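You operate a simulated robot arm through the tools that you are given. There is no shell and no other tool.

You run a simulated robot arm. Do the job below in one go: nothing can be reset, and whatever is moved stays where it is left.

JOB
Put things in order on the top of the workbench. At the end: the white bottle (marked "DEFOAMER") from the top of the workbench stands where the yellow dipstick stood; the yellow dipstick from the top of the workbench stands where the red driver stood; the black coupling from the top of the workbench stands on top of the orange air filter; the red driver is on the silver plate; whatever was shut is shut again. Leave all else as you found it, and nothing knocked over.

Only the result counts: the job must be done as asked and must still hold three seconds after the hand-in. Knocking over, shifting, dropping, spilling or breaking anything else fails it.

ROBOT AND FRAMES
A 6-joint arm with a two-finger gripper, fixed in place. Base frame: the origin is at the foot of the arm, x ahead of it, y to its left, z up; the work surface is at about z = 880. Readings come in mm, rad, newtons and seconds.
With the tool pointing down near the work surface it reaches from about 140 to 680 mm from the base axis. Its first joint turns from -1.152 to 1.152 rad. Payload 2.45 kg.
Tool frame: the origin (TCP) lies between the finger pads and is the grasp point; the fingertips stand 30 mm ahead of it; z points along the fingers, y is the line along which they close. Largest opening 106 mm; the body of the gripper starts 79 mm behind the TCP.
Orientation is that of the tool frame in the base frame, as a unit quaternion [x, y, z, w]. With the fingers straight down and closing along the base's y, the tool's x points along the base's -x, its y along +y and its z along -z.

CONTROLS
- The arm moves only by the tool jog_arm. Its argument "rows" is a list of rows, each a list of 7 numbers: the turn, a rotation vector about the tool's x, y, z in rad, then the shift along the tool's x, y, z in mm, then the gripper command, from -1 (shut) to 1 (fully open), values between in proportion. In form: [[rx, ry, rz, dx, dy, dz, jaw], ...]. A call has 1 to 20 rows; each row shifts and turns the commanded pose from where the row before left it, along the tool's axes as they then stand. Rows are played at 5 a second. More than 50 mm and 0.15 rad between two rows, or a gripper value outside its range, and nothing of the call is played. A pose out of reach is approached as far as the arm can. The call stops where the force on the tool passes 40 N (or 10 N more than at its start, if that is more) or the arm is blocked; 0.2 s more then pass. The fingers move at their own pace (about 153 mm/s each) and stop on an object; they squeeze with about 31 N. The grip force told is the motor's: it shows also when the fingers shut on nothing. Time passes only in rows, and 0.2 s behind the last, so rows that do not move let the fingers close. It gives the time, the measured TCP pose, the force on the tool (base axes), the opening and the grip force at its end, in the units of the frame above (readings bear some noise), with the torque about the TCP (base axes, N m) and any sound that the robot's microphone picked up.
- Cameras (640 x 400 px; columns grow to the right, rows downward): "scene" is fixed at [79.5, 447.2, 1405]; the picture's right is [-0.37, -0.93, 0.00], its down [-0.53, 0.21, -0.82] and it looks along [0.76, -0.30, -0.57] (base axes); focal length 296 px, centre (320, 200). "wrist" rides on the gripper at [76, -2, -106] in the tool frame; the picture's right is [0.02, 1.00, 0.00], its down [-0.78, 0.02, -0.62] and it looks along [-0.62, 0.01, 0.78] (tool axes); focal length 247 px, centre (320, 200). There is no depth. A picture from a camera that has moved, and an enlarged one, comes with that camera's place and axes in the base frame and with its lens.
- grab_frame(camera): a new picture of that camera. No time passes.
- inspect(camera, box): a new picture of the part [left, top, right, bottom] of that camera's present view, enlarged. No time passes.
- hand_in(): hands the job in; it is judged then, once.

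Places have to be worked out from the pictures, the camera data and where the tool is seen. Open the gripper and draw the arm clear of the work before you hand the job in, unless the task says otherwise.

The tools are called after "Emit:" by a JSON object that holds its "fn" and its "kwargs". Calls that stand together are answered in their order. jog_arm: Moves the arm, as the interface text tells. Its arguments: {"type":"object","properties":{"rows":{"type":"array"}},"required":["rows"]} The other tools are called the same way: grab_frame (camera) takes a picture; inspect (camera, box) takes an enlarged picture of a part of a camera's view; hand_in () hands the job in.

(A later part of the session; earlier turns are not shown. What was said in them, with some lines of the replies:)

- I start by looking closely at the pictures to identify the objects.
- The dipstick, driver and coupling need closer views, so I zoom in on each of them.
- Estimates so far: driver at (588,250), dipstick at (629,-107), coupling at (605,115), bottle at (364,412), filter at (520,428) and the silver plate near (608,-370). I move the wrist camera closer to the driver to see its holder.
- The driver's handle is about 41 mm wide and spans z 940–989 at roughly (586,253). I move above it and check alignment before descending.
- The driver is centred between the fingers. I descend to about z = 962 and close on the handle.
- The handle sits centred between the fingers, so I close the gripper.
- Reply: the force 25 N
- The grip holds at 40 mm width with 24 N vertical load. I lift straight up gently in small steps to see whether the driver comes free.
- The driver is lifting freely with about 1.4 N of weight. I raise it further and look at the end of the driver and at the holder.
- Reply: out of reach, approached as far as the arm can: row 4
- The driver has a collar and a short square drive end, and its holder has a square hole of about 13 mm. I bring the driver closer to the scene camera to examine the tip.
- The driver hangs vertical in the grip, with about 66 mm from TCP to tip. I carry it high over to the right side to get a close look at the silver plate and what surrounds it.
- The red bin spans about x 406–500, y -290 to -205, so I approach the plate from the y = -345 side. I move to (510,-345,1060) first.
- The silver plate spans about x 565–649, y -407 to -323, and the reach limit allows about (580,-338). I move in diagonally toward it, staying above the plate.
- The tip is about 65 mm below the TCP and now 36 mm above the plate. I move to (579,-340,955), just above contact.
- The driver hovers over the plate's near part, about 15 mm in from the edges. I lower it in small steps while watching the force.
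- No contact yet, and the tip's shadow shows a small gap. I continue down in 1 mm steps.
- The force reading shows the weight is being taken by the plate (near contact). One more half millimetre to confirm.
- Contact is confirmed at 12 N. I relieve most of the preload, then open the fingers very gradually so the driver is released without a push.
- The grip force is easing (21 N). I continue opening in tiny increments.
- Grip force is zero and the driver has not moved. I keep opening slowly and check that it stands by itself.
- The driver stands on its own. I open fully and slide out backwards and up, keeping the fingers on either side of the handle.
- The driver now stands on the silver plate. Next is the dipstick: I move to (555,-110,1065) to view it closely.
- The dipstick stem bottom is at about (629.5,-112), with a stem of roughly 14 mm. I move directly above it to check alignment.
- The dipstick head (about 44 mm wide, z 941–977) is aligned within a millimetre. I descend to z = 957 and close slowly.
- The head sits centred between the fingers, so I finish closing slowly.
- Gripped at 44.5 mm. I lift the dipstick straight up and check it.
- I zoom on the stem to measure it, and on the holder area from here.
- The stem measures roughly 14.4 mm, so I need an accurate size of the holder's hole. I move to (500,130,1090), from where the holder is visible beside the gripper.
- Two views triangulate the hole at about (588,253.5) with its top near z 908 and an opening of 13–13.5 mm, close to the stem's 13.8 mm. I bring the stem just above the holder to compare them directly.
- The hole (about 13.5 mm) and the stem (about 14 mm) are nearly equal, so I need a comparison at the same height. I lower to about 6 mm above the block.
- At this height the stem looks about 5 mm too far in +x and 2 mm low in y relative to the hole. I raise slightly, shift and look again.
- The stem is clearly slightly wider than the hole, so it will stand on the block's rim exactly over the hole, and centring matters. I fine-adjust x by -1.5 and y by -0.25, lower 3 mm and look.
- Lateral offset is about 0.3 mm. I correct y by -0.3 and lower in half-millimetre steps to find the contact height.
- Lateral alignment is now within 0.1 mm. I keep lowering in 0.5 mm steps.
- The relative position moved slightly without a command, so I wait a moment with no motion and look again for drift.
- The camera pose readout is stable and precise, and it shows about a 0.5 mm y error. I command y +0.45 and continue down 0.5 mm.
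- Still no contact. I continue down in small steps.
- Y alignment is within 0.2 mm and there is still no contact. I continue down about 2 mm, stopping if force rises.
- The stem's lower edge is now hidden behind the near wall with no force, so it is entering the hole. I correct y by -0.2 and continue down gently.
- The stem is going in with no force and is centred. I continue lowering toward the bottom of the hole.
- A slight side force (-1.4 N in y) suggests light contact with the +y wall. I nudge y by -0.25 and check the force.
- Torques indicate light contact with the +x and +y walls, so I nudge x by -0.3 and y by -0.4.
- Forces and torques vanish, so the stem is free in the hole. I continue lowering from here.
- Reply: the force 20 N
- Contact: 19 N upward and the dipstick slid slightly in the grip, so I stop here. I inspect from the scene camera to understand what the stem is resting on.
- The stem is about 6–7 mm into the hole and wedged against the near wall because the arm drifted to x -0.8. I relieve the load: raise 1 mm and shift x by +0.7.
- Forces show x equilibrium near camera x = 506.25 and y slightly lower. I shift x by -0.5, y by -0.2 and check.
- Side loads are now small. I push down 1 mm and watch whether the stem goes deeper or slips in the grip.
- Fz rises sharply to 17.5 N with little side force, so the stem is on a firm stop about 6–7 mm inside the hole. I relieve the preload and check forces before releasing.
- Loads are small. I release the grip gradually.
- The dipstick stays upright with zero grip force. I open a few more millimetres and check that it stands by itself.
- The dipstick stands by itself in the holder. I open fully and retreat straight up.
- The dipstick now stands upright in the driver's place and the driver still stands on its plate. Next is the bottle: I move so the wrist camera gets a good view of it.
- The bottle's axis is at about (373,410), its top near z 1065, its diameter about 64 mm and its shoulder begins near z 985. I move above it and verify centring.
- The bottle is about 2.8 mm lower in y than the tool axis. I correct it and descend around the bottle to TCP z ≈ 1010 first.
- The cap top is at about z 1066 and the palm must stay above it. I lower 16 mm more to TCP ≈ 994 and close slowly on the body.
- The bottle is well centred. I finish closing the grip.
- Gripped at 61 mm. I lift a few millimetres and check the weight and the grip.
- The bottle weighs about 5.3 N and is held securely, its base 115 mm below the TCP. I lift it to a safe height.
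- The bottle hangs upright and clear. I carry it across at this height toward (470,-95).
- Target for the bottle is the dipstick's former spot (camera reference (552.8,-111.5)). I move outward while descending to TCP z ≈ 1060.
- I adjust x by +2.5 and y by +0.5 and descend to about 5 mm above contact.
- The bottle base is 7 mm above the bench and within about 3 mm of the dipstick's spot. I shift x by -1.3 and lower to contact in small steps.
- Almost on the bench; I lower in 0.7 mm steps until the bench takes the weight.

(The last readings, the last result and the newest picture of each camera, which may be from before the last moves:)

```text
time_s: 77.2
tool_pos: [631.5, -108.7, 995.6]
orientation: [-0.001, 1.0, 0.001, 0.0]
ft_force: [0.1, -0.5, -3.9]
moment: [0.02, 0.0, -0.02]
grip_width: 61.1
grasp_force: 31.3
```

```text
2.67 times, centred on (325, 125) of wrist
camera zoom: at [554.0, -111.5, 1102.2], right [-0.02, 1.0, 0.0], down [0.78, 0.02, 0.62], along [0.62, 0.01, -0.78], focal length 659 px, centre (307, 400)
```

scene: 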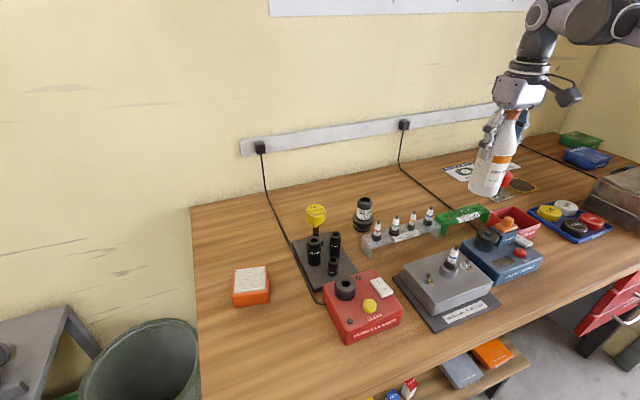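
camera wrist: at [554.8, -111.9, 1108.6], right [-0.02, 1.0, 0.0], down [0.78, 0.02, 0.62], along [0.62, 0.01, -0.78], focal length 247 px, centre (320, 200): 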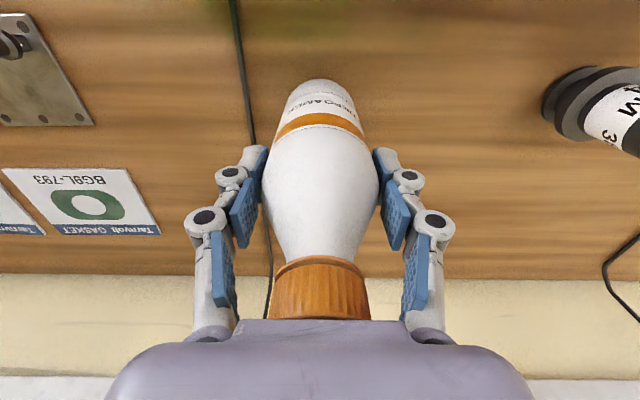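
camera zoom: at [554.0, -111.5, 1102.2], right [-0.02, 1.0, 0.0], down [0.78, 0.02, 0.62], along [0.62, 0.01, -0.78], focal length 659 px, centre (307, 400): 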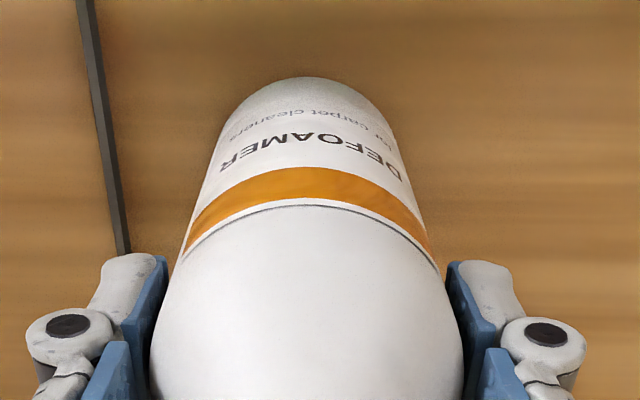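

Emit:
{"fn": "jog_arm", "kwargs": {"rows": [[0, 0, 0, 0, 0, 0.6, -1], [0, 0, 0, 0, 0, 0.6, -1], [0, 0, 0, 0, 0, 0, -1]]}}

Emit:
{"fn": "inspect", "kwargs": {"camera": "scene", "box": [400, 180, 460, 225]}}

```text
time_s: 78.0
tool_pos: [630.6, -108.6, 994.6]
orientation: [0.0, 1.0, 0.0, 0.0]
ft_force: [0.2, 0.7, -4.1]
moment: [-0.01, -0.02, 0.01]
grip_width: 61.3
grasp_force: 31.4
```

```text
8.89 times, centred on (430, 202) of scene
camera zoom: at [79.5, 447.2, 1405.0], right [-0.37, -0.93, 0.0], down [-0.53, 0.21, -0.82], along [0.76, -0.3, -0.57], focal length 2629 px, centre (-658, 178)
```

zoom: 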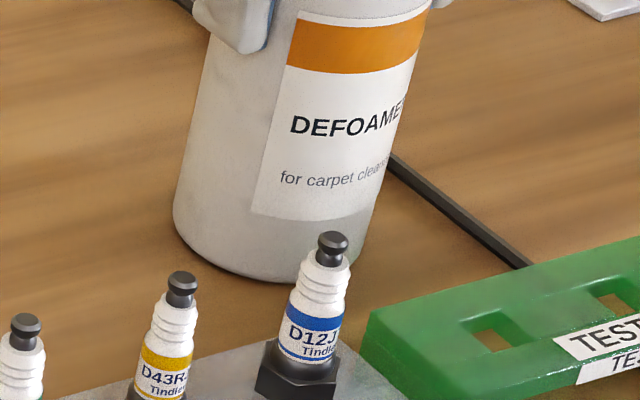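

Emit:
{"fn": "jog_arm", "kwargs": {"rows": [[0, 0, 0, 0, 0, 0.6, -1], [0, 0, 0, 0, 0, 0.6, -1], [0, 0, 0, 0, 0, 0, -1]]}}

Emit:
{"fn": "inspect", "kwargs": {"camera": "scene", "box": [400, 180, 460, 225]}}

```text
time_s: 78.8
tool_pos: [632.9, -110.0, 995.9]
orientation: [-0.001, 1.0, 0.0, 0.001]
ft_force: [2.5, 1.2, 17.6]
moment: [-0.18, -0.01, 0.03]
grip_width: 61.3
grasp_force: 31.0
```

```text
8.89 times, centred on (430, 202) of scene
camera zoom: at [79.2, 447.3, 1405.0], right [-0.37, -0.93, 0.0], down [-0.53, 0.21, -0.82], along [0.76, -0.3, -0.57], focal length 2629 px, centre (-658, 178)
```

zoom: 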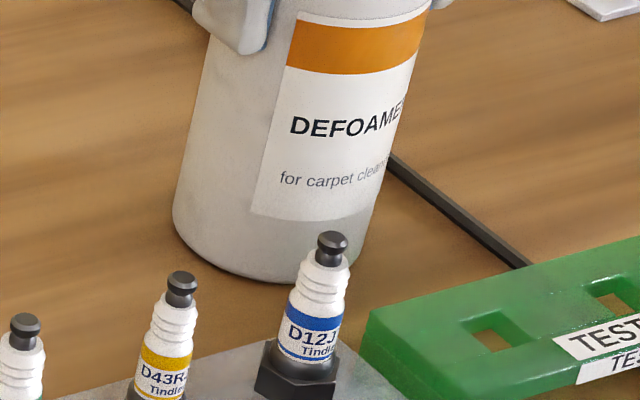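

The bottle is on the bench (17.6 N). I relieve the preload and release gradually.

Emit:
{"fn": "jog_arm", "kwargs": {"rows": [[0, 0, 0, 0, 0, -0.6, -1], [0, 0, 0, 0, 0, 0, -0.3], [0, 0, 0, 0, 0, 0, 0.05], [0, 0, 0, 0, 0, 0, 0.11], [0, 0, 0, 0, 0, 0, 0.13], [0, 0, 0, 0, 0, 0, 0.14], [0, 0, 0, 0, 0, 0, 0.15], [0, 0, 0, 0, 0, 0, 0.16], [0, 0, 0, 0, 0, 0, 0.17], [0, 0, 0, 0, 0, 0, 0.19], [0, 0, 0, 0, 0, 0, 0.22], [0, 0, 0, 0, 0, 0, 0.26]]}}

Emit:
{"fn": "grab_frame", "kwargs": {"camera": "wrist"}}

Emit:
{"fn": "inspect", "kwargs": {"camera": "scene", "box": [390, 140, 480, 230]}}

```text
time_s: 81.4
tool_pos: [632.5, -109.8, 994.8]
orientation: [0.0, 1.0, 0.0, 0.0]
ft_force: [0.1, 0.0, -0.4]
moment: [0.0, 0.02, 0.01]
grip_width: 66.7
grasp_force: 0.0
```

```text
taken
camera wrist: at [553.9, -111.7, 1100.8], right [-0.02, 1.0, 0.0], down [0.78, 0.02, 0.62], along [0.62, 0.01, -0.78], focal length 247 px, centre (320, 200)
```

wrist: 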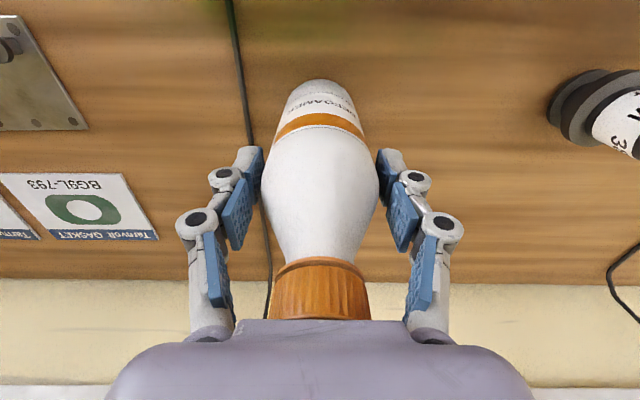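

```text
4.44 times, centred on (435, 185) of scene
camera zoom: at [79.5, 447.2, 1405.0], right [-0.37, -0.93, 0.0], down [-0.53, 0.21, -0.82], along [0.76, -0.3, -0.57], focal length 1314 px, centre (-191, 267)
```

zoom: 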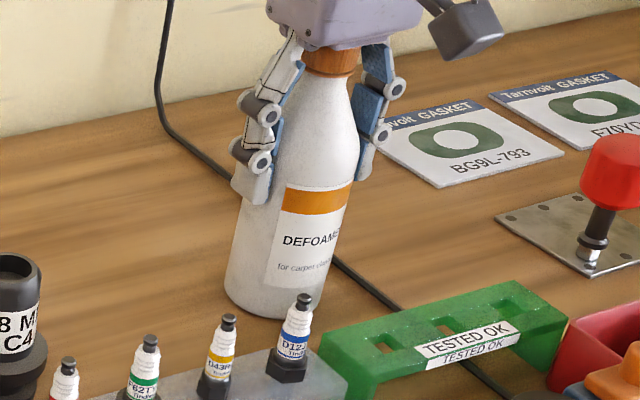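

The bottle stands free. I open fully, rise, then slide back (-x) with fingers on both sides until clear.

Emit:
{"fn": "jog_arm", "kwargs": {"rows": [[0, 0, 0, 0, 0, 0, 0.5], [0, 0, 0, 0, 0, 0, 1], [0, 0, 0, 0, 0, 0, 1], [0, 0, 0, 0, 0, -15, 1], [0, 0, 0, 0, 0, -25, 1], [0, 0, 0, 8, 0, -25, 1], [0, 0, 0, 25, 0, -20, 1], [0, 0, 0, 35, 0, -25, 1], [0, 0, 0, 35, 0, -25, 1], [0, 0, 0, 0, 0, 0, 1]]}}

Emit:
{"fn": "grab_frame", "kwargs": {"camera": "wrist"}}

Emit:
{"fn": "inspect", "kwargs": {"camera": "scene", "box": [340, 120, 560, 260]}}

```text
time_s: 83.6
tool_pos: [530.3, -112.2, 1129.5]
orientation: [-0.001, 1.0, 0.001, 0.0]
ft_force: [0.0, -0.5, 0.0]
moment: [0.01, 0.0, -0.04]
grip_width: 106.0
grasp_force: 0.0
```

```text
taken
camera wrist: at [452.0, -114.3, 1236.7], right [-0.02, 1.0, 0.0], down [0.78, 0.02, 0.62], along [0.62, 0.01, -0.78], focal length 247 px, centre (320, 200)
```

wrist: 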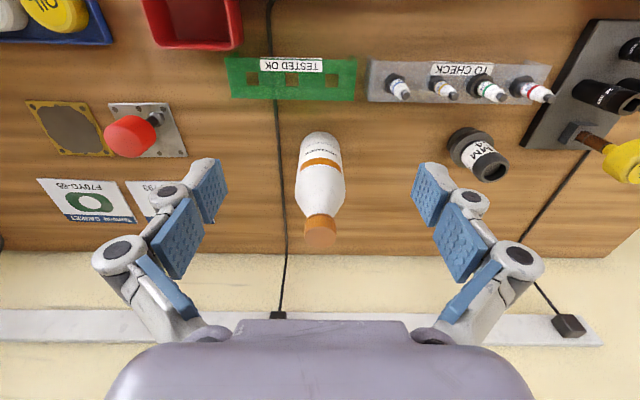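

```text
2.86 times, centred on (450, 190) of scene
camera zoom: at [79.4, 447.2, 1405.0], right [-0.37, -0.93, 0.0], down [-0.53, 0.21, -0.82], along [0.76, -0.3, -0.57], focal length 845 px, centre (-51, 229)
```

zoom: 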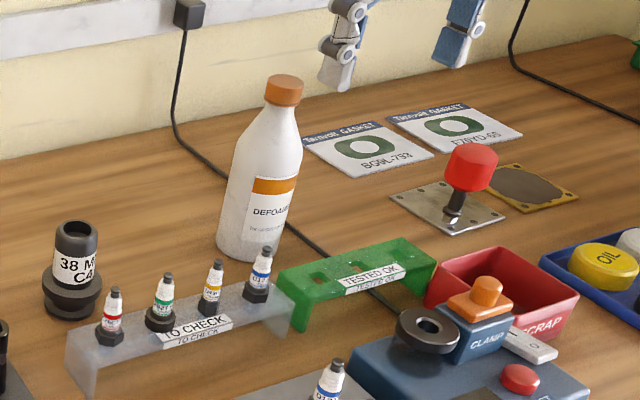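

The bottle stands at the dipstick's old spot. Next is the coupling: I move to (525,115,1090) to view it.

Emit:
{"fn": "jog_arm", "kwargs": {"rows": [[0, 0, 0, 0, 35, 0, 1], [0, 0, 0, 1, 38, 5, 1], [0, 0, 0, 1, 38, 8, 1], [0, 0, 0, 1, 38, 8, 1], [0, 0, 0, 1, 38, 8, 1], [0, 0, 0, 1, 38, 8, 1], [0, 0, 0, 0, 0, 0, 1]]}}

Emit:
{"fn": "grab_frame", "kwargs": {"camera": "wrist"}}

Emit:
{"fn": "inspect", "kwargs": {"camera": "wrist", "box": [250, 90, 390, 220]}}

Emit:
{"fn": "inspect", "kwargs": {"camera": "scene", "box": [330, 180, 400, 245]}}

```text
time_s: 85.2
tool_pos: [524.7, 115.9, 1090.6]
orientation: [0.0, 1.0, 0.001, 0.0]
ft_force: [0.7, 0.8, -0.4]
moment: [-0.01, -0.01, 0.01]
grip_width: 106.1
grasp_force: 0.1
```

```text
taken
camera wrist: at [446.6, 113.1, 1197.8], right [-0.02, 1.0, 0.0], down [0.78, 0.02, 0.62], along [0.62, 0.01, -0.78], focal length 247 px, centre (320, 200)
```

wrist: 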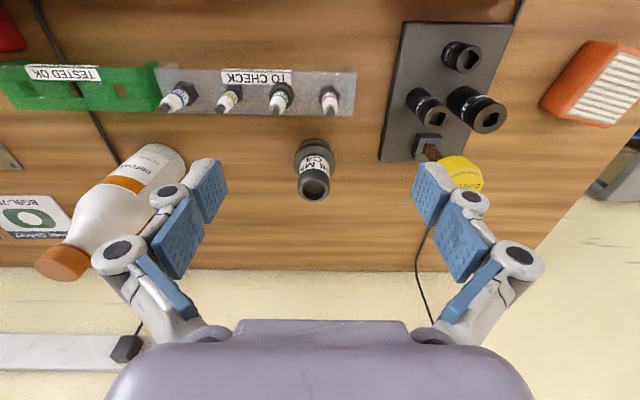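

```text
3.08 times, centred on (320, 155) of wrist
camera zoom: at [446.6, 113.1, 1197.8], right [-0.02, 1.0, 0.0], down [0.78, 0.02, 0.62], along [0.62, 0.01, -0.78], focal length 760 px, centre (320, 338)
```

zoom: 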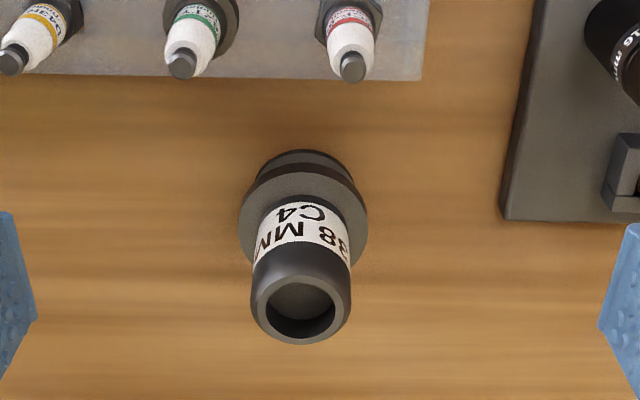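

```text
6.15 times, centred on (365, 212) of scene
camera zoom: at [79.4, 447.2, 1405.0], right [-0.37, -0.93, 0.0], down [-0.53, 0.21, -0.82], along [0.76, -0.3, -0.57], focal length 1820 px, centre (43, 123)
```

zoom: 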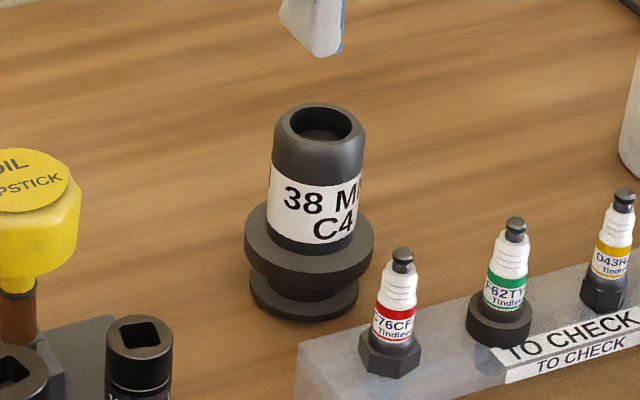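

The coupling triangulates to (616,109) with its top at z ≈ 965, tube about 39 mm wide above a flange at z ≈ 907. I also zoom on the orange filter to fix its position and height.

Emit:
{"fn": "inspect", "kwargs": {"camera": "wrist", "box": [530, 30, 640, 140]}}

Emit:
{"fn": "inspect", "kwargs": {"camera": "scene", "box": [215, 255, 285, 315]}}

```text
3.64 times, centred on (585, 85) of wrist
camera zoom: at [446.6, 113.1, 1197.8], right [-0.02, 1.0, 0.0], down [0.78, 0.02, 0.62], along [0.62, 0.01, -0.78], focal length 898 px, centre (-644, 618)
```

zoom: 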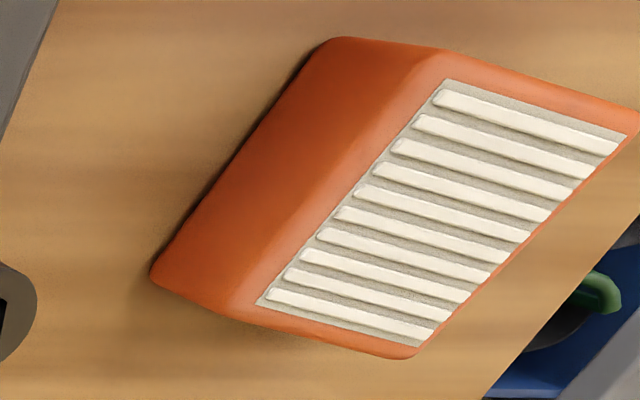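

```text
6.67 times, centred on (250, 285) of scene
camera zoom: at [79.4, 447.2, 1405.0], right [-0.37, -0.93, 0.0], down [-0.53, 0.21, -0.82], along [0.76, -0.3, -0.57], focal length 1972 px, centre (787, -367)
```

zoom: 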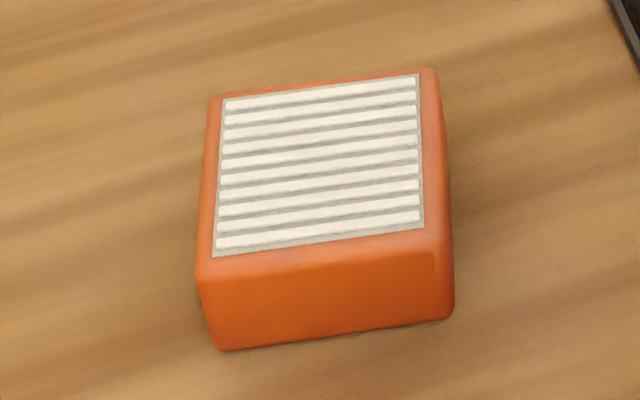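

The filter's top centre is at about (515,430) with its top at z ≈ 912, so placing at about (510,426) is within reach. First I go above the coupling at TCP (617,109,1025).

Emit:
{"fn": "jog_arm", "kwargs": {"rows": [[0, 0, 0, -31, -1.6, 15, 1], [0, 0, 0, -31, -1.6, 25, 1], [0, 0, 0, -31, -1.7, 25, 1], [0, 0, 0, 0, 0, 0, 1]]}}

Emit:
{"fn": "inspect", "kwargs": {"camera": "wrist", "box": [230, 60, 410, 220]}}

Emit:
{"fn": "inspect", "kwargs": {"camera": "scene", "box": [310, 130, 420, 250]}}

```text
time_s: 86.2
tool_pos: [619.7, 110.5, 1029.0]
orientation: [0.0, 1.0, 0.001, 0.0]
ft_force: [0.5, -0.3, -0.7]
moment: [0.03, -0.02, -0.05]
grip_width: 105.8
grasp_force: 0.0
```

```text
2.50 times, centred on (320, 140) of wrist
camera zoom: at [541.3, 108.6, 1135.0], right [-0.02, 1.0, 0.0], down [0.78, 0.02, 0.62], along [0.62, 0.01, -0.78], focal length 617 px, centre (320, 350)
```

zoom: 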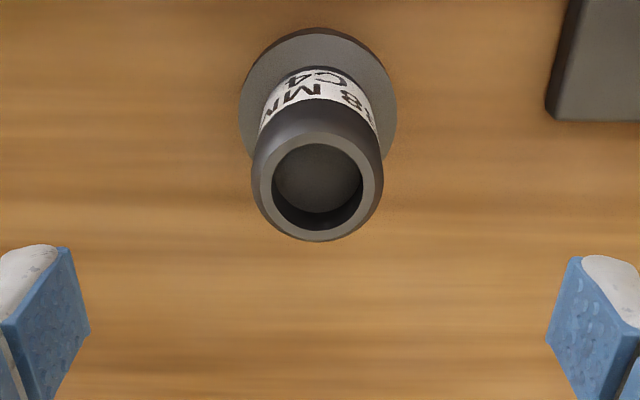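

```text
3.33 times, centred on (365, 190) of scene
camera zoom: at [79.5, 447.2, 1405.0], right [-0.37, -0.93, 0.0], down [-0.53, 0.21, -0.82], along [0.76, -0.3, -0.57], focal length 986 px, centre (170, 233)
```

zoom: 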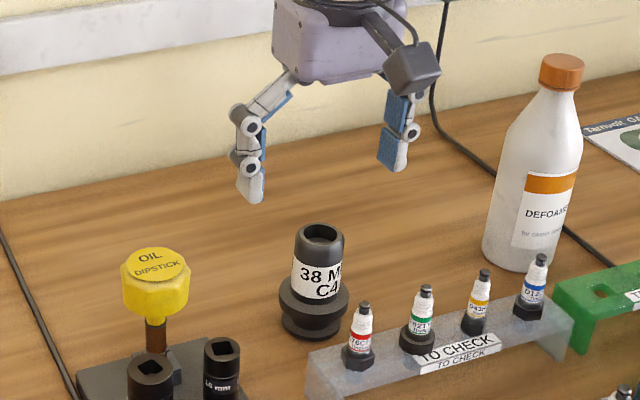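

The coupling is centred in y. I correct x by -1.5 and descend to TCP z ≈ 945, keeping fingertips above the flange, then close slowly.

Emit:
{"fn": "jog_arm", "kwargs": {"rows": [[0, 0, 0, 1.5, 0, 24, 1], [0, 0, 0, 0, 0, 30, 1], [0, 0, 0, 0, 0, 22, 1], [0, 0, 0, 0, 0, 8, 1], [0, 0, 0, 0, 0, 0, 0.3], [0, 0, 0, 0, 0, 0, -0.1], [0, 0, 0, 0, 0, 0, -0.17]]}}

Emit:
{"fn": "grab_frame", "kwargs": {"camera": "wrist"}}

Emit:
{"fn": "inspect", "kwargs": {"camera": "scene", "box": [330, 170, 400, 245]}}

```text
time_s: 87.8
tool_pos: [615.7, 110.6, 943.2]
orientation: [0.0, 1.0, 0.001, 0.0]
ft_force: [-0.8, -0.3, 14.7]
moment: [-0.08, 0.0, -0.01]
grip_width: 44.3
grasp_force: 0.1
```

```text
taken
camera wrist: at [537.4, 108.3, 1050.9], right [-0.02, 1.0, 0.0], down [0.78, 0.02, 0.62], along [0.62, 0.01, -0.78], focal length 247 px, centre (320, 200)
```

wrist: 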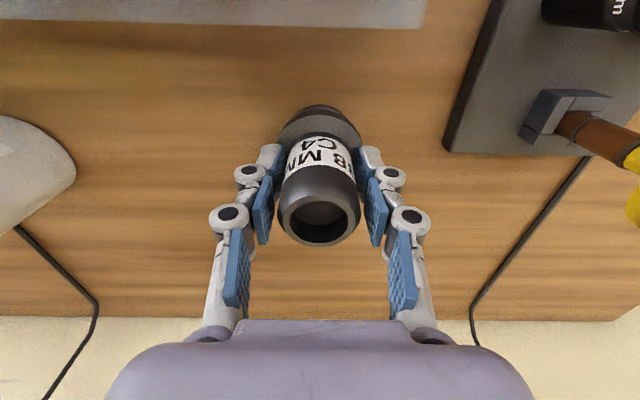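

```text
5.33 times, centred on (365, 208) of scene
camera zoom: at [79.1, 447.1, 1405.1], right [-0.37, -0.93, 0.0], down [-0.53, 0.21, -0.82], along [0.76, -0.3, -0.57], focal length 1578 px, centre (80, 160)
```

zoom: 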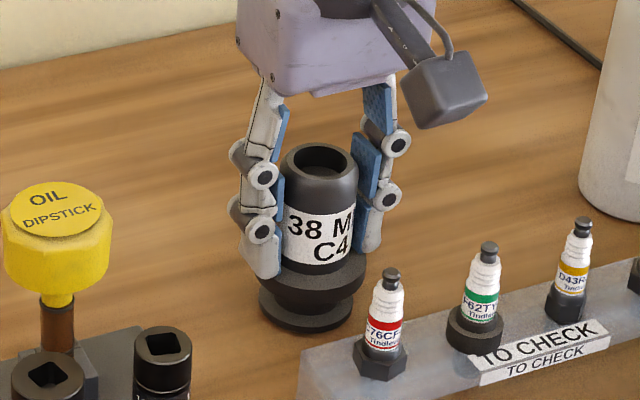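

The fingertips touch the flange (14.7 N). I raise 3 mm to clear it and check the force.

Emit:
{"fn": "jog_arm", "kwargs": {"rows": [[0, 0, 0, 0, 0, -2, -0.17], [0, 0, 0, 0, 0, -2, -0.17], [0, 0, 0, 0, 0, 0, -0.17]]}}

Emit:
{"fn": "grab_frame", "kwargs": {"camera": "wrist"}}

```text
time_s: 88.6
tool_pos: [614.9, 110.9, 947.6]
orientation: [0.0, 1.0, 0.001, 0.0]
ft_force: [-0.4, -0.6, 0.7]
moment: [-0.02, 0.0, 0.03]
grip_width: 43.8
grasp_force: 0.1
```

```text
taken
camera wrist: at [537.5, 108.6, 1053.8], right [-0.02, 1.0, 0.0], down [0.78, 0.02, 0.62], along [0.62, 0.01, -0.78], focal length 247 px, centre (320, 200)
```

wrist: 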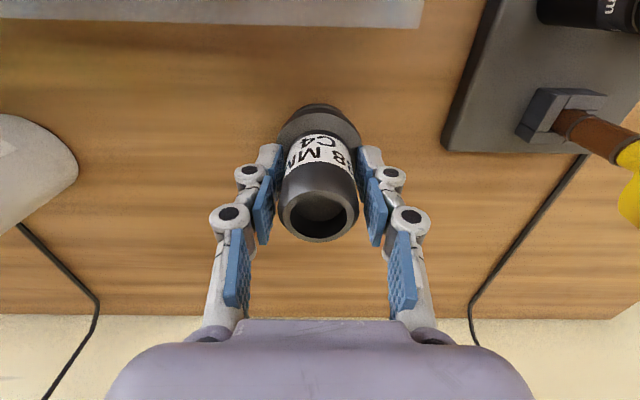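

Clear of the flange now. I raise 1 mm more and close slowly on the tube.

Emit:
{"fn": "jog_arm", "kwargs": {"rows": [[0, 0, 0, 0, 0, -1, -0.17], [0, 0, 0, 0, 0, 0, -0.2], [0, 0, 0, 0, 0, 0, -0.23], [0, 0, 0, 0, 0, 0, -0.26], [0, 0, 0, 0, 0, 0, -0.3], [0, 0, 0, 0, 0, 0, -0.5], [0, 0, 0, 0, 0, 0, -1], [0, 0, 0, 0, 0, 0, -1]]}}

Emit:
{"fn": "grab_frame", "kwargs": {"camera": "wrist"}}

Emit:
{"fn": "inspect", "kwargs": {"camera": "scene", "box": [330, 170, 400, 245]}}

```text
time_s: 90.4
tool_pos: [615.6, 111.5, 948.6]
orientation: [0.001, 1.0, 0.0, 0.0]
ft_force: [0.3, -1.5, 2.9]
moment: [-0.05, 0.01, 0.05]
grip_width: 36.9
grasp_force: 31.2
```

```text
taken
camera wrist: at [537.5, 108.5, 1055.2], right [-0.02, 1.0, 0.0], down [0.78, 0.02, 0.62], along [0.62, 0.01, -0.78], focal length 247 px, centre (320, 200)
```

wrist: 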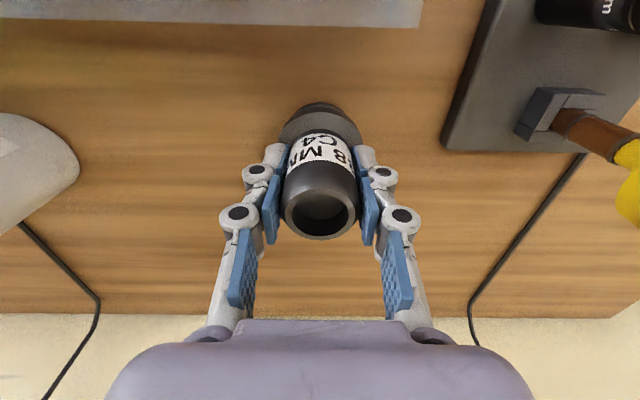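

```text
5.33 times, centred on (365, 208) of scene
camera zoom: at [79.4, 447.1, 1405.0], right [-0.37, -0.93, 0.0], down [-0.53, 0.21, -0.82], along [0.76, -0.3, -0.57], focal length 1578 px, centre (80, 160)
```

zoom: 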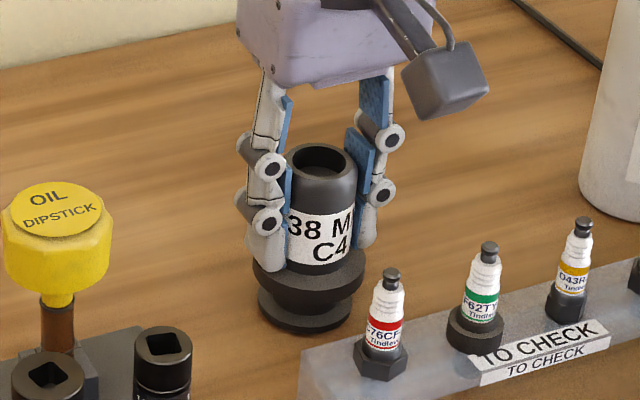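

Gripped at 36.9 mm with the base 69 mm below the TCP. I lift and move inward to a safe height.

Emit:
{"fn": "jog_arm", "kwargs": {"rows": [[0, 0, 0, 0, 0, -5, -1], [0, 0, 0, 0, 0, -20, -1], [0, 0, 0, 0, 0, -30, -1], [0, 0, 0, 5, 0, -35, -1], [0, 0, 0, 30, 0, -25, -1], [0, 0, 0, 40, 3, -25, -1], [0, 0, 0, 40, 5, -25, -1], [0, 0, 0, 0, 0, 0, -1]]}}

Emit:
{"fn": "grab_frame", "kwargs": {"camera": "wrist"}}

Emit:
{"fn": "grab_frame", "kwargs": {"camera": "scene"}}

```text
time_s: 92.2
tool_pos: [500.9, 118.1, 1113.2]
orientation: [-0.001, 1.0, 0.001, 0.0]
ft_force: [0.4, -0.3, -1.6]
moment: [-0.01, -0.01, 0.02]
grip_width: 36.9
grasp_force: 30.9
```

```text
taken
camera wrist: at [423.3, 114.7, 1219.3], right [-0.02, 1.0, 0.0], down [0.78, 0.02, 0.62], along [0.62, 0.01, -0.78], focal length 247 px, centre (320, 200)
```

wrist: 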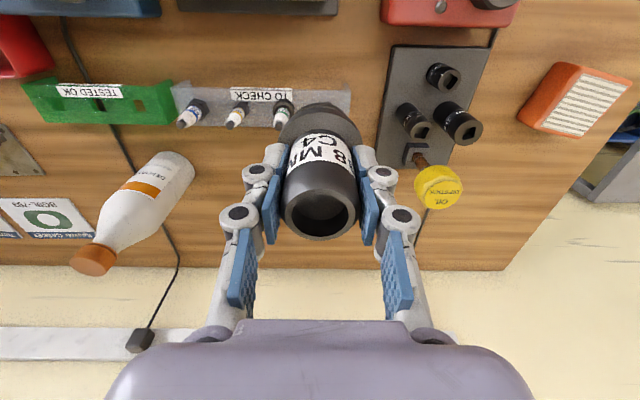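

```text
taken
```

scene: 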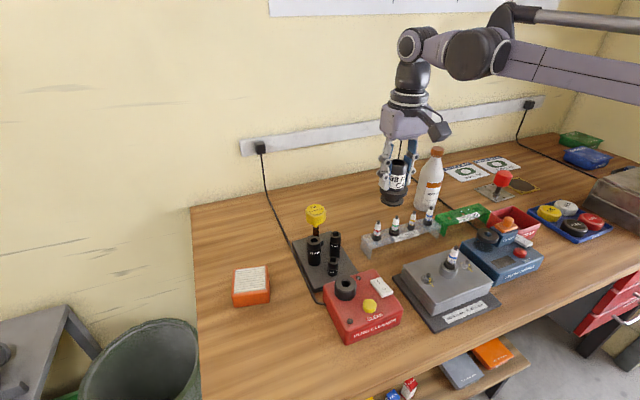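

All objects stand as placed. I carry the coupling toward the filter at a safe height.

Emit:
{"fn": "jog_arm", "kwargs": {"rows": [[0, 0, 0, 10, 30, -5, -1], [0, 0, 0, 12, 38, -5, -1], [0, 0, 0, 12, 38, -5, -1], [0, 0, 0, 12, 38, 0, -1], [0, 0, 0, 10, 38, 0, -1], [0, 0, 0, 4, 30, 0, -1], [0, 0, 0, -5, 30, 10, -1], [0, 0, 0, -15, 20, 20, -1], [0, 0, 0, -15, 15, 20, -1], [0, 0, 0, 0, 0, 0, -1]]}}

Emit:
{"fn": "grab_frame", "kwargs": {"camera": "wrist"}}

Emit:
{"fn": "inspect", "kwargs": {"camera": "scene", "box": [200, 170, 340, 320]}}

```text
time_s: 94.4
tool_pos: [475.3, 395.6, 1079.3]
orientation: [0.0, 1.0, 0.001, 0.0]
ft_force: [-0.8, 0.4, -1.0]
moment: [-0.01, 0.04, 0.0]
grip_width: 36.8
grasp_force: 31.1
```

```text
taken
camera wrist: at [397.0, 393.3, 1185.5], right [-0.02, 1.0, 0.0], down [0.78, 0.02, 0.62], along [0.62, 0.01, -0.78], focal length 247 px, centre (320, 200)
```

wrist: 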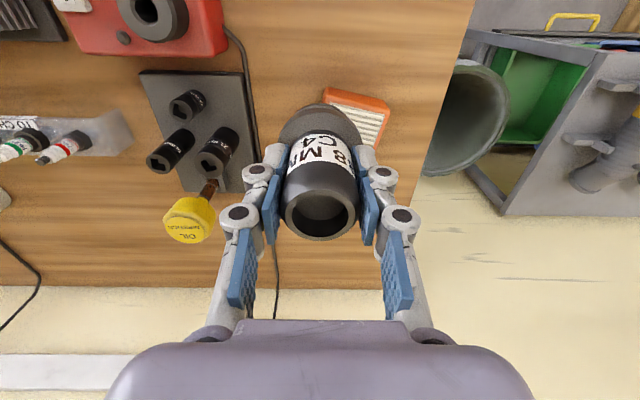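

```text
2.67 times, centred on (270, 245) of scene
camera zoom: at [79.5, 447.2, 1405.0], right [-0.37, -0.93, 0.0], down [-0.53, 0.21, -0.82], along [0.76, -0.3, -0.57], focal length 789 px, centre (453, 80)
```

zoom: 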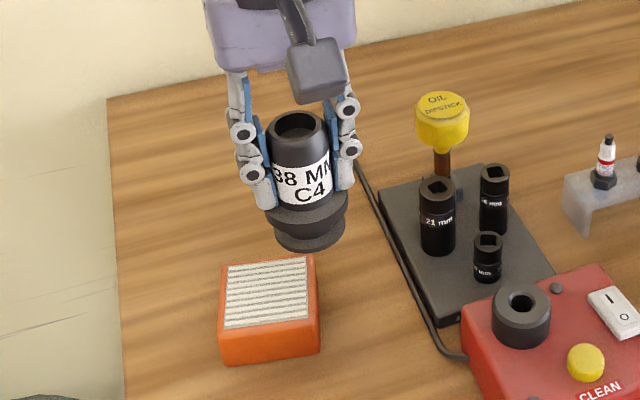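

Emit:
{"fn": "inspect", "kwargs": {"camera": "wrist", "box": [270, 75, 410, 185]}}

```text
3.64 times, centred on (340, 130) of wrist
camera zoom: at [397.0, 393.3, 1185.5], right [-0.02, 1.0, 0.0], down [0.78, 0.02, 0.62], along [0.62, 0.01, -0.78], focal length 898 px, centre (247, 454)
```

zoom: 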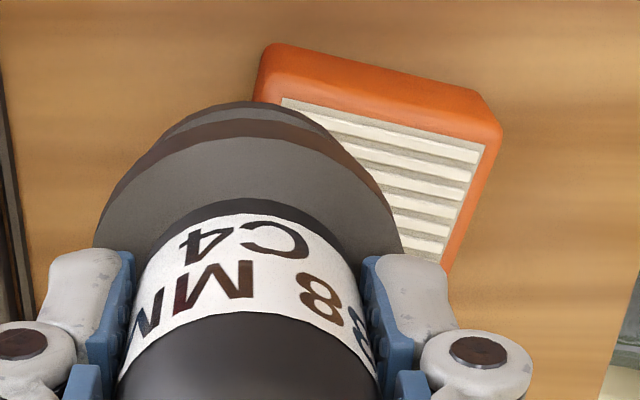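

The filter's centre computes to (518,430). I target the coupling axis at (510,425), which keeps its whole base on the filter and within reach, and approach diagonally.

Emit:
{"fn": "jog_arm", "kwargs": {"rows": [[0, 0, 0, -8, 8, 30, -1], [0, 0, 0, -10, 8, 25, -1], [0, 0, 0, -8, 8, 20, -1], [0, 0, 0, -8, 7, 14, -1], [0, 0, 0, 0, 0, 0, -1]]}}

Emit:
{"fn": "inspect", "kwargs": {"camera": "wrist", "box": [250, 75, 410, 185]}}

Emit:
{"fn": "inspect", "kwargs": {"camera": "scene", "box": [210, 210, 300, 310]}}

```text
time_s: 95.6
tool_pos: [508.9, 426.1, 989.3]
orientation: [0.0, 1.0, 0.001, 0.0]
ft_force: [-0.5, 0.1, -1.9]
moment: [0.03, 0.01, -0.02]
grip_width: 36.5
grasp_force: 31.7
```

```text
3.64 times, centred on (330, 130) of wrist
camera zoom: at [431.4, 424.1, 1096.7], right [-0.02, 1.0, 0.0], down [0.78, 0.02, 0.62], along [0.62, 0.01, -0.78], focal length 898 px, centre (284, 454)
```

zoom: 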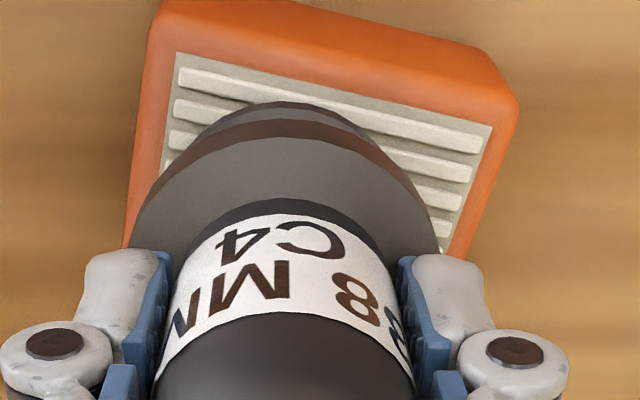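

```text
4.00 times, centred on (255, 260) of scene
camera zoom: at [79.5, 447.2, 1405.0], right [-0.37, -0.93, 0.0], down [-0.53, 0.21, -0.82], along [0.76, -0.3, -0.57], focal length 1183 px, centre (580, -40)
```

zoom: 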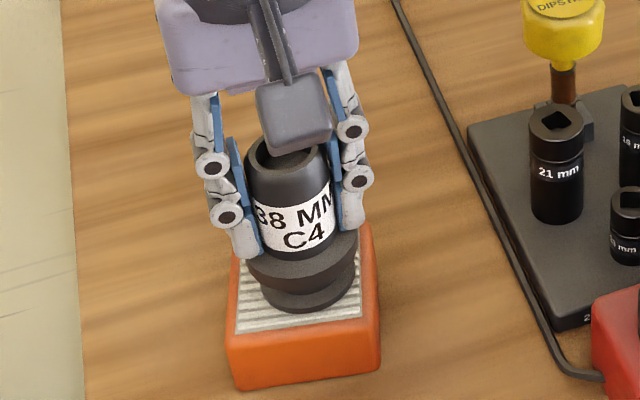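

The coupling hovers about 9 mm over the filter, well within its top face. I lower 6 mm with a small +y correction, then proceed in small steps.

Emit:
{"fn": "jog_arm", "kwargs": {"rows": [[0, 0, 0, 0, 1, 3, -1], [0, 0, 0, 0, 1, 3, -1], [0, 0, 0, 0, 0, 1, -1], [0, 0, 0, 0, 0, 0, -1]]}}

Emit:
{"fn": "inspect", "kwargs": {"camera": "scene", "box": [230, 250, 280, 300]}}

```text
time_s: 96.5
tool_pos: [508.2, 426.2, 986.7]
orientation: [0.001, 1.0, 0.0, 0.0]
ft_force: [-0.6, -1.6, 11.1]
moment: [-0.02, 0.08, 0.0]
grip_width: 36.9
grasp_force: 31.0
stopped in row 4: the force on the tool passed its limit at 41 N (the readings are from after the stop); the commanded pose is now the measured one
```

```text
8.00 times, centred on (255, 275) of scene
camera zoom: at [79.3, 447.0, 1405.1], right [-0.37, -0.93, 0.0], down [-0.53, 0.21, -0.82], along [0.76, -0.3, -0.57], focal length 2366 px, centre (840, -400)
```

zoom: 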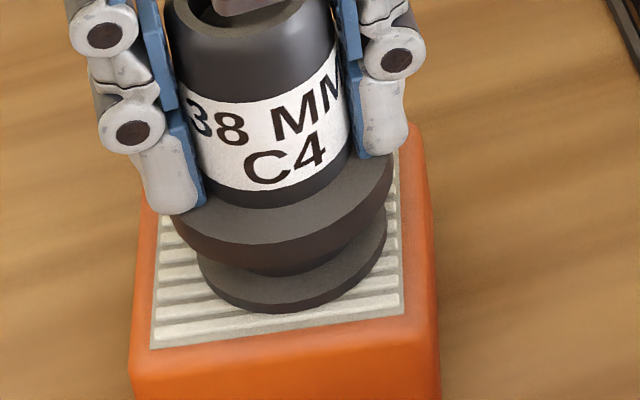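

The filter's top is a bit higher than estimated and the coupling is now seated on it (11 N). I relieve it slightly and release gradually.

Emit:
{"fn": "jog_arm", "kwargs": {"rows": [[0, 0, 0, 0, 0, -0.4, -1], [0, 0, 0, 0, 0, 0, -1]]}}

Emit:
{"fn": "inspect", "kwargs": {"camera": "scene", "box": [215, 230, 295, 310]}}

Emit:
{"fn": "inspect", "kwargs": {"camera": "wrist", "box": [250, 75, 410, 185]}}

```text
time_s: 97.1
tool_pos: [509.3, 427.8, 985.2]
orientation: [0.0, 1.0, 0.0, 0.0]
ft_force: [-1.7, -2.7, 6.9]
moment: [-0.12, 0.17, 0.01]
grip_width: 36.6
grasp_force: 31.0
```

```text
5.00 times, centred on (255, 270) of scene
camera zoom: at [79.3, 447.0, 1405.1], right [-0.37, -0.93, 0.0], down [-0.53, 0.21, -0.82], along [0.76, -0.3, -0.57], focal length 1479 px, centre (645, -150)
```

zoom: 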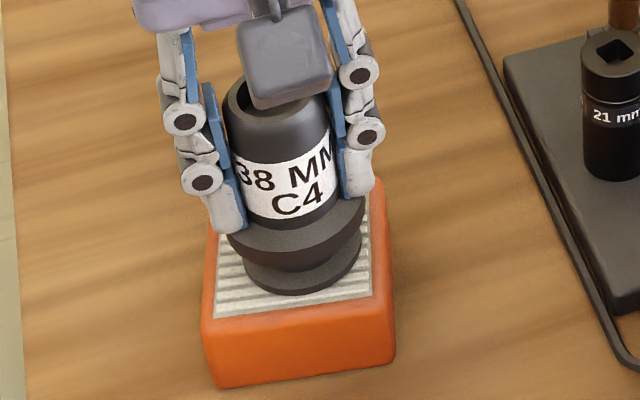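

```text
3.64 times, centred on (330, 130) of wrist
camera zoom: at [431.2, 425.6, 1091.6], right [-0.02, 1.0, 0.0], down [0.78, 0.02, 0.62], along [0.62, 0.01, -0.78], focal length 898 px, centre (284, 454)
```

zoom: 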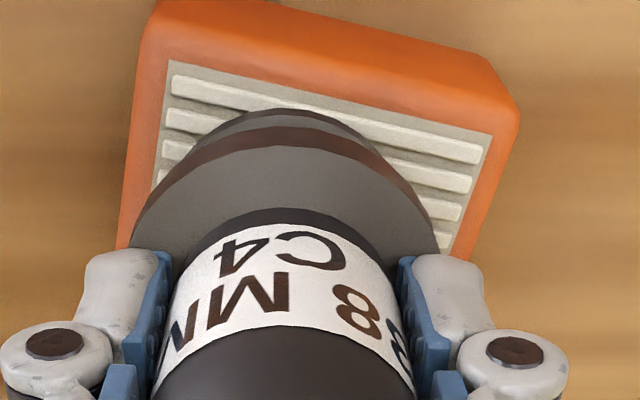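

Small residual side loads remain. I relax them with tiny moves before the gradual release.

Emit:
{"fn": "jog_arm", "kwargs": {"rows": [[0, 0, 0, 0.3, -0.4, -0.3, -1], [0, 0, 0, 0, 0, 0, -1]]}}

Emit:
{"fn": "inspect", "kwargs": {"camera": "wrist", "box": [250, 75, 410, 185]}}

```text
time_s: 97.7
tool_pos: [508.5, 428.8, 986.6]
orientation: [0.0, 1.0, 0.0, 0.002]
ft_force: [-1.0, 0.5, 0.4]
moment: [-0.06, 0.13, 0.03]
grip_width: 36.7
grasp_force: 31.1
```

```text
3.64 times, centred on (330, 130) of wrist
camera zoom: at [431.4, 425.5, 1091.7], right [-0.02, 1.0, 0.0], down [0.78, 0.02, 0.62], along [0.62, 0.01, -0.78], focal length 898 px, centre (284, 454)
```

zoom: 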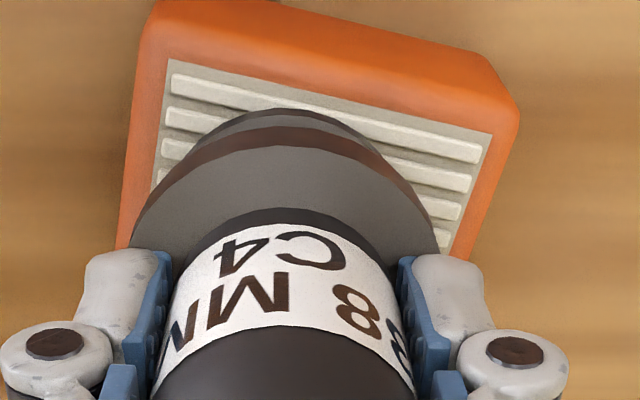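

Loads are near zero. I release gradually.

Emit:
{"fn": "jog_arm", "kwargs": {"rows": [[0, 0, 0, 0, 0, 0, -0.6], [0, 0, 0, 0, 0, 0, -0.42], [0, 0, 0, 0, 0, 0, -0.36], [0, 0, 0, 0, 0, 0, -0.335], [0, 0, 0, 0, 0, 0, -0.322], [0, 0, 0, 0, 0, 0, -0.315], [0, 0, 0, 0, 0, 0, -0.308], [0, 0, 0, 0, 0, 0, -0.301], [0, 0, 0, 0, 0, 0, -0.294], [0, 0, 0, 0, 0, 0, -0.285], [0, 0, 0, 0, 0, 0, -0.27], [0, 0, 0, 0, 0, 0, -0.24]]}}

Emit:
{"fn": "inspect", "kwargs": {"camera": "scene", "box": [215, 230, 295, 310]}}

Emit:
{"fn": "grab_frame", "kwargs": {"camera": "wrist"}}

```text
time_s: 100.3
tool_pos: [509.8, 427.7, 985.9]
orientation: [-0.001, 1.0, 0.0, 0.001]
ft_force: [1.0, 0.2, 0.1]
moment: [-0.01, 0.0, 0.0]
grip_width: 40.6
grasp_force: 0.0
```

```text
5.00 times, centred on (255, 270) of scene
camera zoom: at [79.5, 447.2, 1405.0], right [-0.37, -0.93, 0.0], down [-0.53, 0.21, -0.82], along [0.76, -0.3, -0.57], focal length 1479 px, centre (645, -150)
```

zoom: 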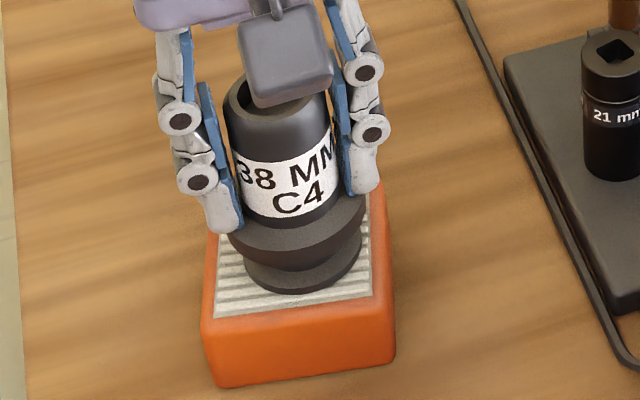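

```text
taken
camera wrist: at [431.4, 425.3, 1091.9], right [-0.02, 1.0, 0.0], down [0.78, 0.02, 0.62], along [0.62, 0.01, -0.78], focal length 247 px, centre (320, 200)
```

wrist: 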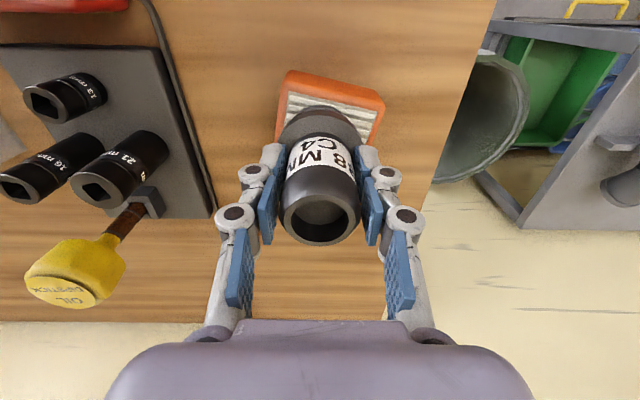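

The coupling stands on the filter. I open fully and retreat inward and up with the fingers straddling it.

Emit:
{"fn": "jog_arm", "kwargs": {"rows": [[0, 0, 0, 0, 0, 0, 0.0], [0, 0, 0, 0, 0, 0, 0.5], [0, 0, 0, 0, 0, 0, 1], [0, 0, 0, 0, 0, 0, 1], [0, 0, 0, 8, 0, -10, 1], [0, 0, 0, 15, 0, -20, 1], [0, 0, 0, 20, 0, -30, 1], [0, 0, 0, 25, 0, -30, 1], [0, 0, 0, 30, -10, -30, 1], [0, 0, 0, 30, -20, -30, 1], [0, 0, 0, 0, 0, 0, 1]]}}

Emit:
{"fn": "grab_frame", "kwargs": {"camera": "scene"}}

Emit:
{"fn": "grab_frame", "kwargs": {"camera": "wrist"}}

Emit:
{"fn": "inspect", "kwargs": {"camera": "scene", "box": [200, 200, 360, 320]}}

```text
time_s: 102.7
tool_pos: [381.5, 399.8, 1133.5]
orientation: [0.001, 1.0, 0.0, 0.001]
ft_force: [-0.2, 0.2, -0.5]
moment: [0.01, -0.02, -0.01]
grip_width: 106.0
grasp_force: 0.1
```

```text
taken
```

scene: 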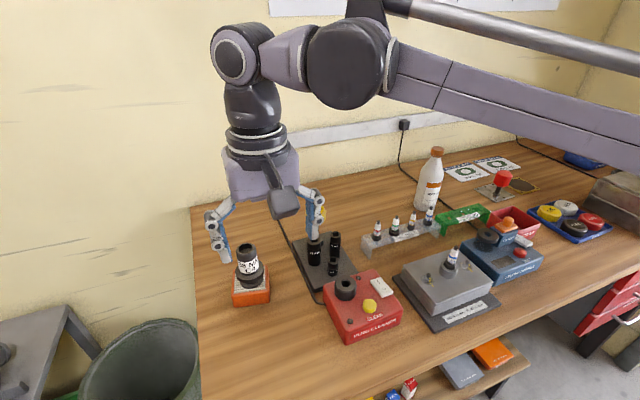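

```text
taken
camera wrist: at [303.2, 397.2, 1239.0], right [-0.02, 1.0, 0.0], down [0.78, 0.02, 0.62], along [0.62, 0.01, -0.78], focal length 247 px, centre (320, 200)
```

wrist: 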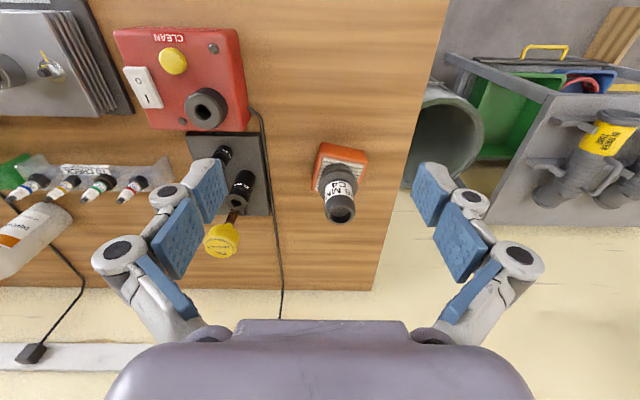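

```text
3.33 times, centred on (280, 260) of scene
camera zoom: at [79.4, 447.2, 1405.0], right [-0.37, -0.93, 0.0], down [-0.53, 0.21, -0.82], along [0.76, -0.3, -0.57], focal length 986 px, centre (453, 0)
```

zoom: 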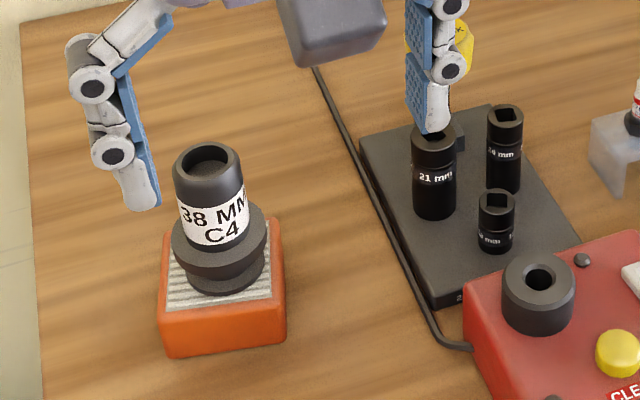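

The coupling stands on the filter. I draw the arm back to its starting region and then verify everything.

Emit:
{"fn": "jog_arm", "kwargs": {"rows": [[0, 0, 0, 3, -30, -20, 1], [0, 0, 0, 3, -42, -15, 1], [0, 0, 0, 3, -42, -15, 1], [0, 0, 0, 3, -42, -10, 1], [0, 0, 0, 3, -42, -10, 1], [0, 0, 0, 3, -42, -10, 1], [0, 0, 0, 3, -42, 0, 1], [0, 0, 0, 0, 0, 0, 1]]}}

Emit:
{"fn": "grab_frame", "kwargs": {"camera": "scene"}}

Emit:
{"fn": "grab_frame", "kwargs": {"camera": "wrist"}}

Emit:
{"fn": "inspect", "kwargs": {"camera": "scene", "box": [285, 190, 395, 260]}}

Emit:
{"fn": "inspect", "kwargs": {"camera": "scene", "box": [470, 150, 550, 220]}}

Emit:
{"fn": "inspect", "kwargs": {"camera": "scene", "box": [215, 220, 295, 315]}}

```text
time_s: 104.5
tool_pos: [360.8, 116.5, 1214.3]
orientation: [0.0, 1.0, 0.0, 0.0]
ft_force: [0.3, -1.2, 1.1]
moment: [-0.02, -0.03, 0.0]
grip_width: 106.3
grasp_force: 0.0
```

```text
taken
```

scene: 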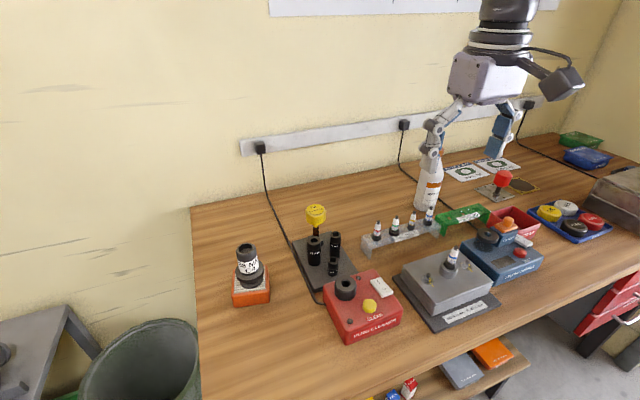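

```text
taken
camera wrist: at [282.0, 115.0, 1321.0], right [-0.02, 1.0, 0.0], down [0.78, 0.02, 0.62], along [0.62, 0.01, -0.78], focal length 247 px, centre (320, 200)
```

wrist: 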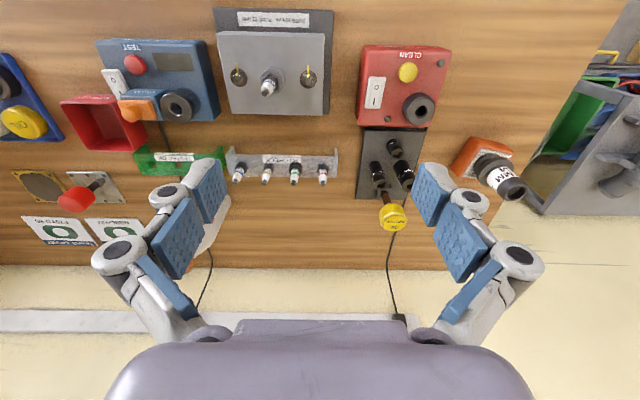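

```text
5.71 times, centred on (340, 225) of scene
camera zoom: at [79.5, 447.2, 1405.0], right [-0.37, -0.93, 0.0], down [-0.53, 0.21, -0.82], along [0.76, -0.3, -0.57], focal length 1690 px, centre (206, 57)
```

zoom: 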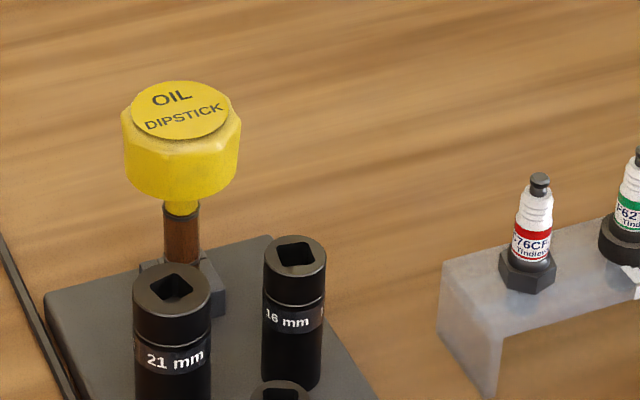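

```text
5.71 times, centred on (510, 185) of scene
camera zoom: at [79.5, 447.2, 1405.0], right [-0.37, -0.93, 0.0], down [-0.53, 0.21, -0.82], along [0.76, -0.3, -0.57], focal length 1690 px, centre (-766, 286)
```

zoom: 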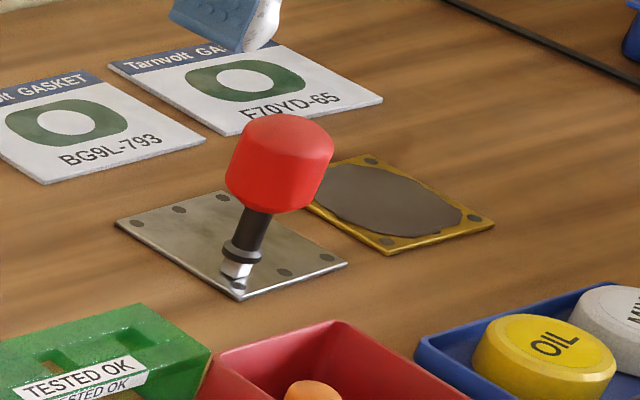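

```text
4.21 times, centred on (255, 268) of scene
camera zoom: at [79.5, 447.2, 1405.0], right [-0.37, -0.93, 0.0], down [-0.53, 0.21, -0.82], along [0.76, -0.3, -0.57], focal length 1245 px, centre (594, -84)
```

zoom: 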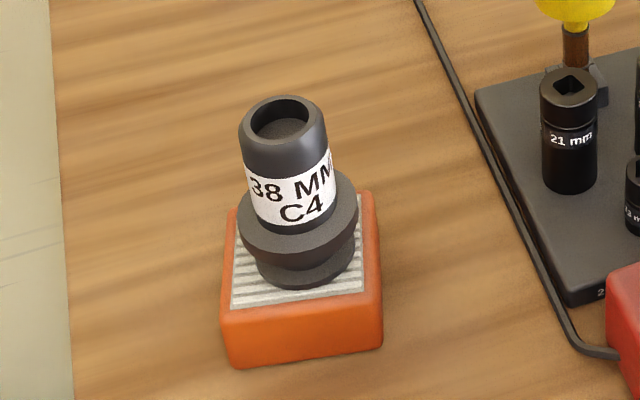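

Everything checks out. The bottle stands on the dipstick's spot, the dipstick stands in the driver's holder, the coupling is on the filter and the driver is on the silver plate. The plate and filter are unmoved, nothing was opened, and the gripper is open and clear, so I hand the job in.

Emit:
{"fn": "hand_in", "kwargs": {}}

```text
The job is handed in.
```

The job is handed in, and all four items are where you asked. I checked them in the final pictures just before handing in:

- **White bottle:** it stands upright where the yellow dipstick stood, within a few millimetres.
- **Yellow dipstick:** it stands upright in the red driver's holder. The fit is tight and its stem sits only about 6–7 mm deep. That held it upright when I let go.
- **Black coupling:** it stands on top of the orange air filter, about 7 mm off centre toward the robot because of the arm's reach. Its whole base is on the filter.
- **Red driver:** it stands upright on the silver plate, about 15 mm in from the corner nearest the robot, also because of reach. It rests on its narrow square tip and had been standing there for over a minute at hand-in.

I took "the silver plate" to be the small flat metal plate beside the gold-edged one, not the grey stack of plates on the fixture.

Nothing was opened, so nothing needed shutting. The plate and the filter match their starting positions, and I saw nothing else moved or knocked over. The gripper is open and the arm is back at its starting position.
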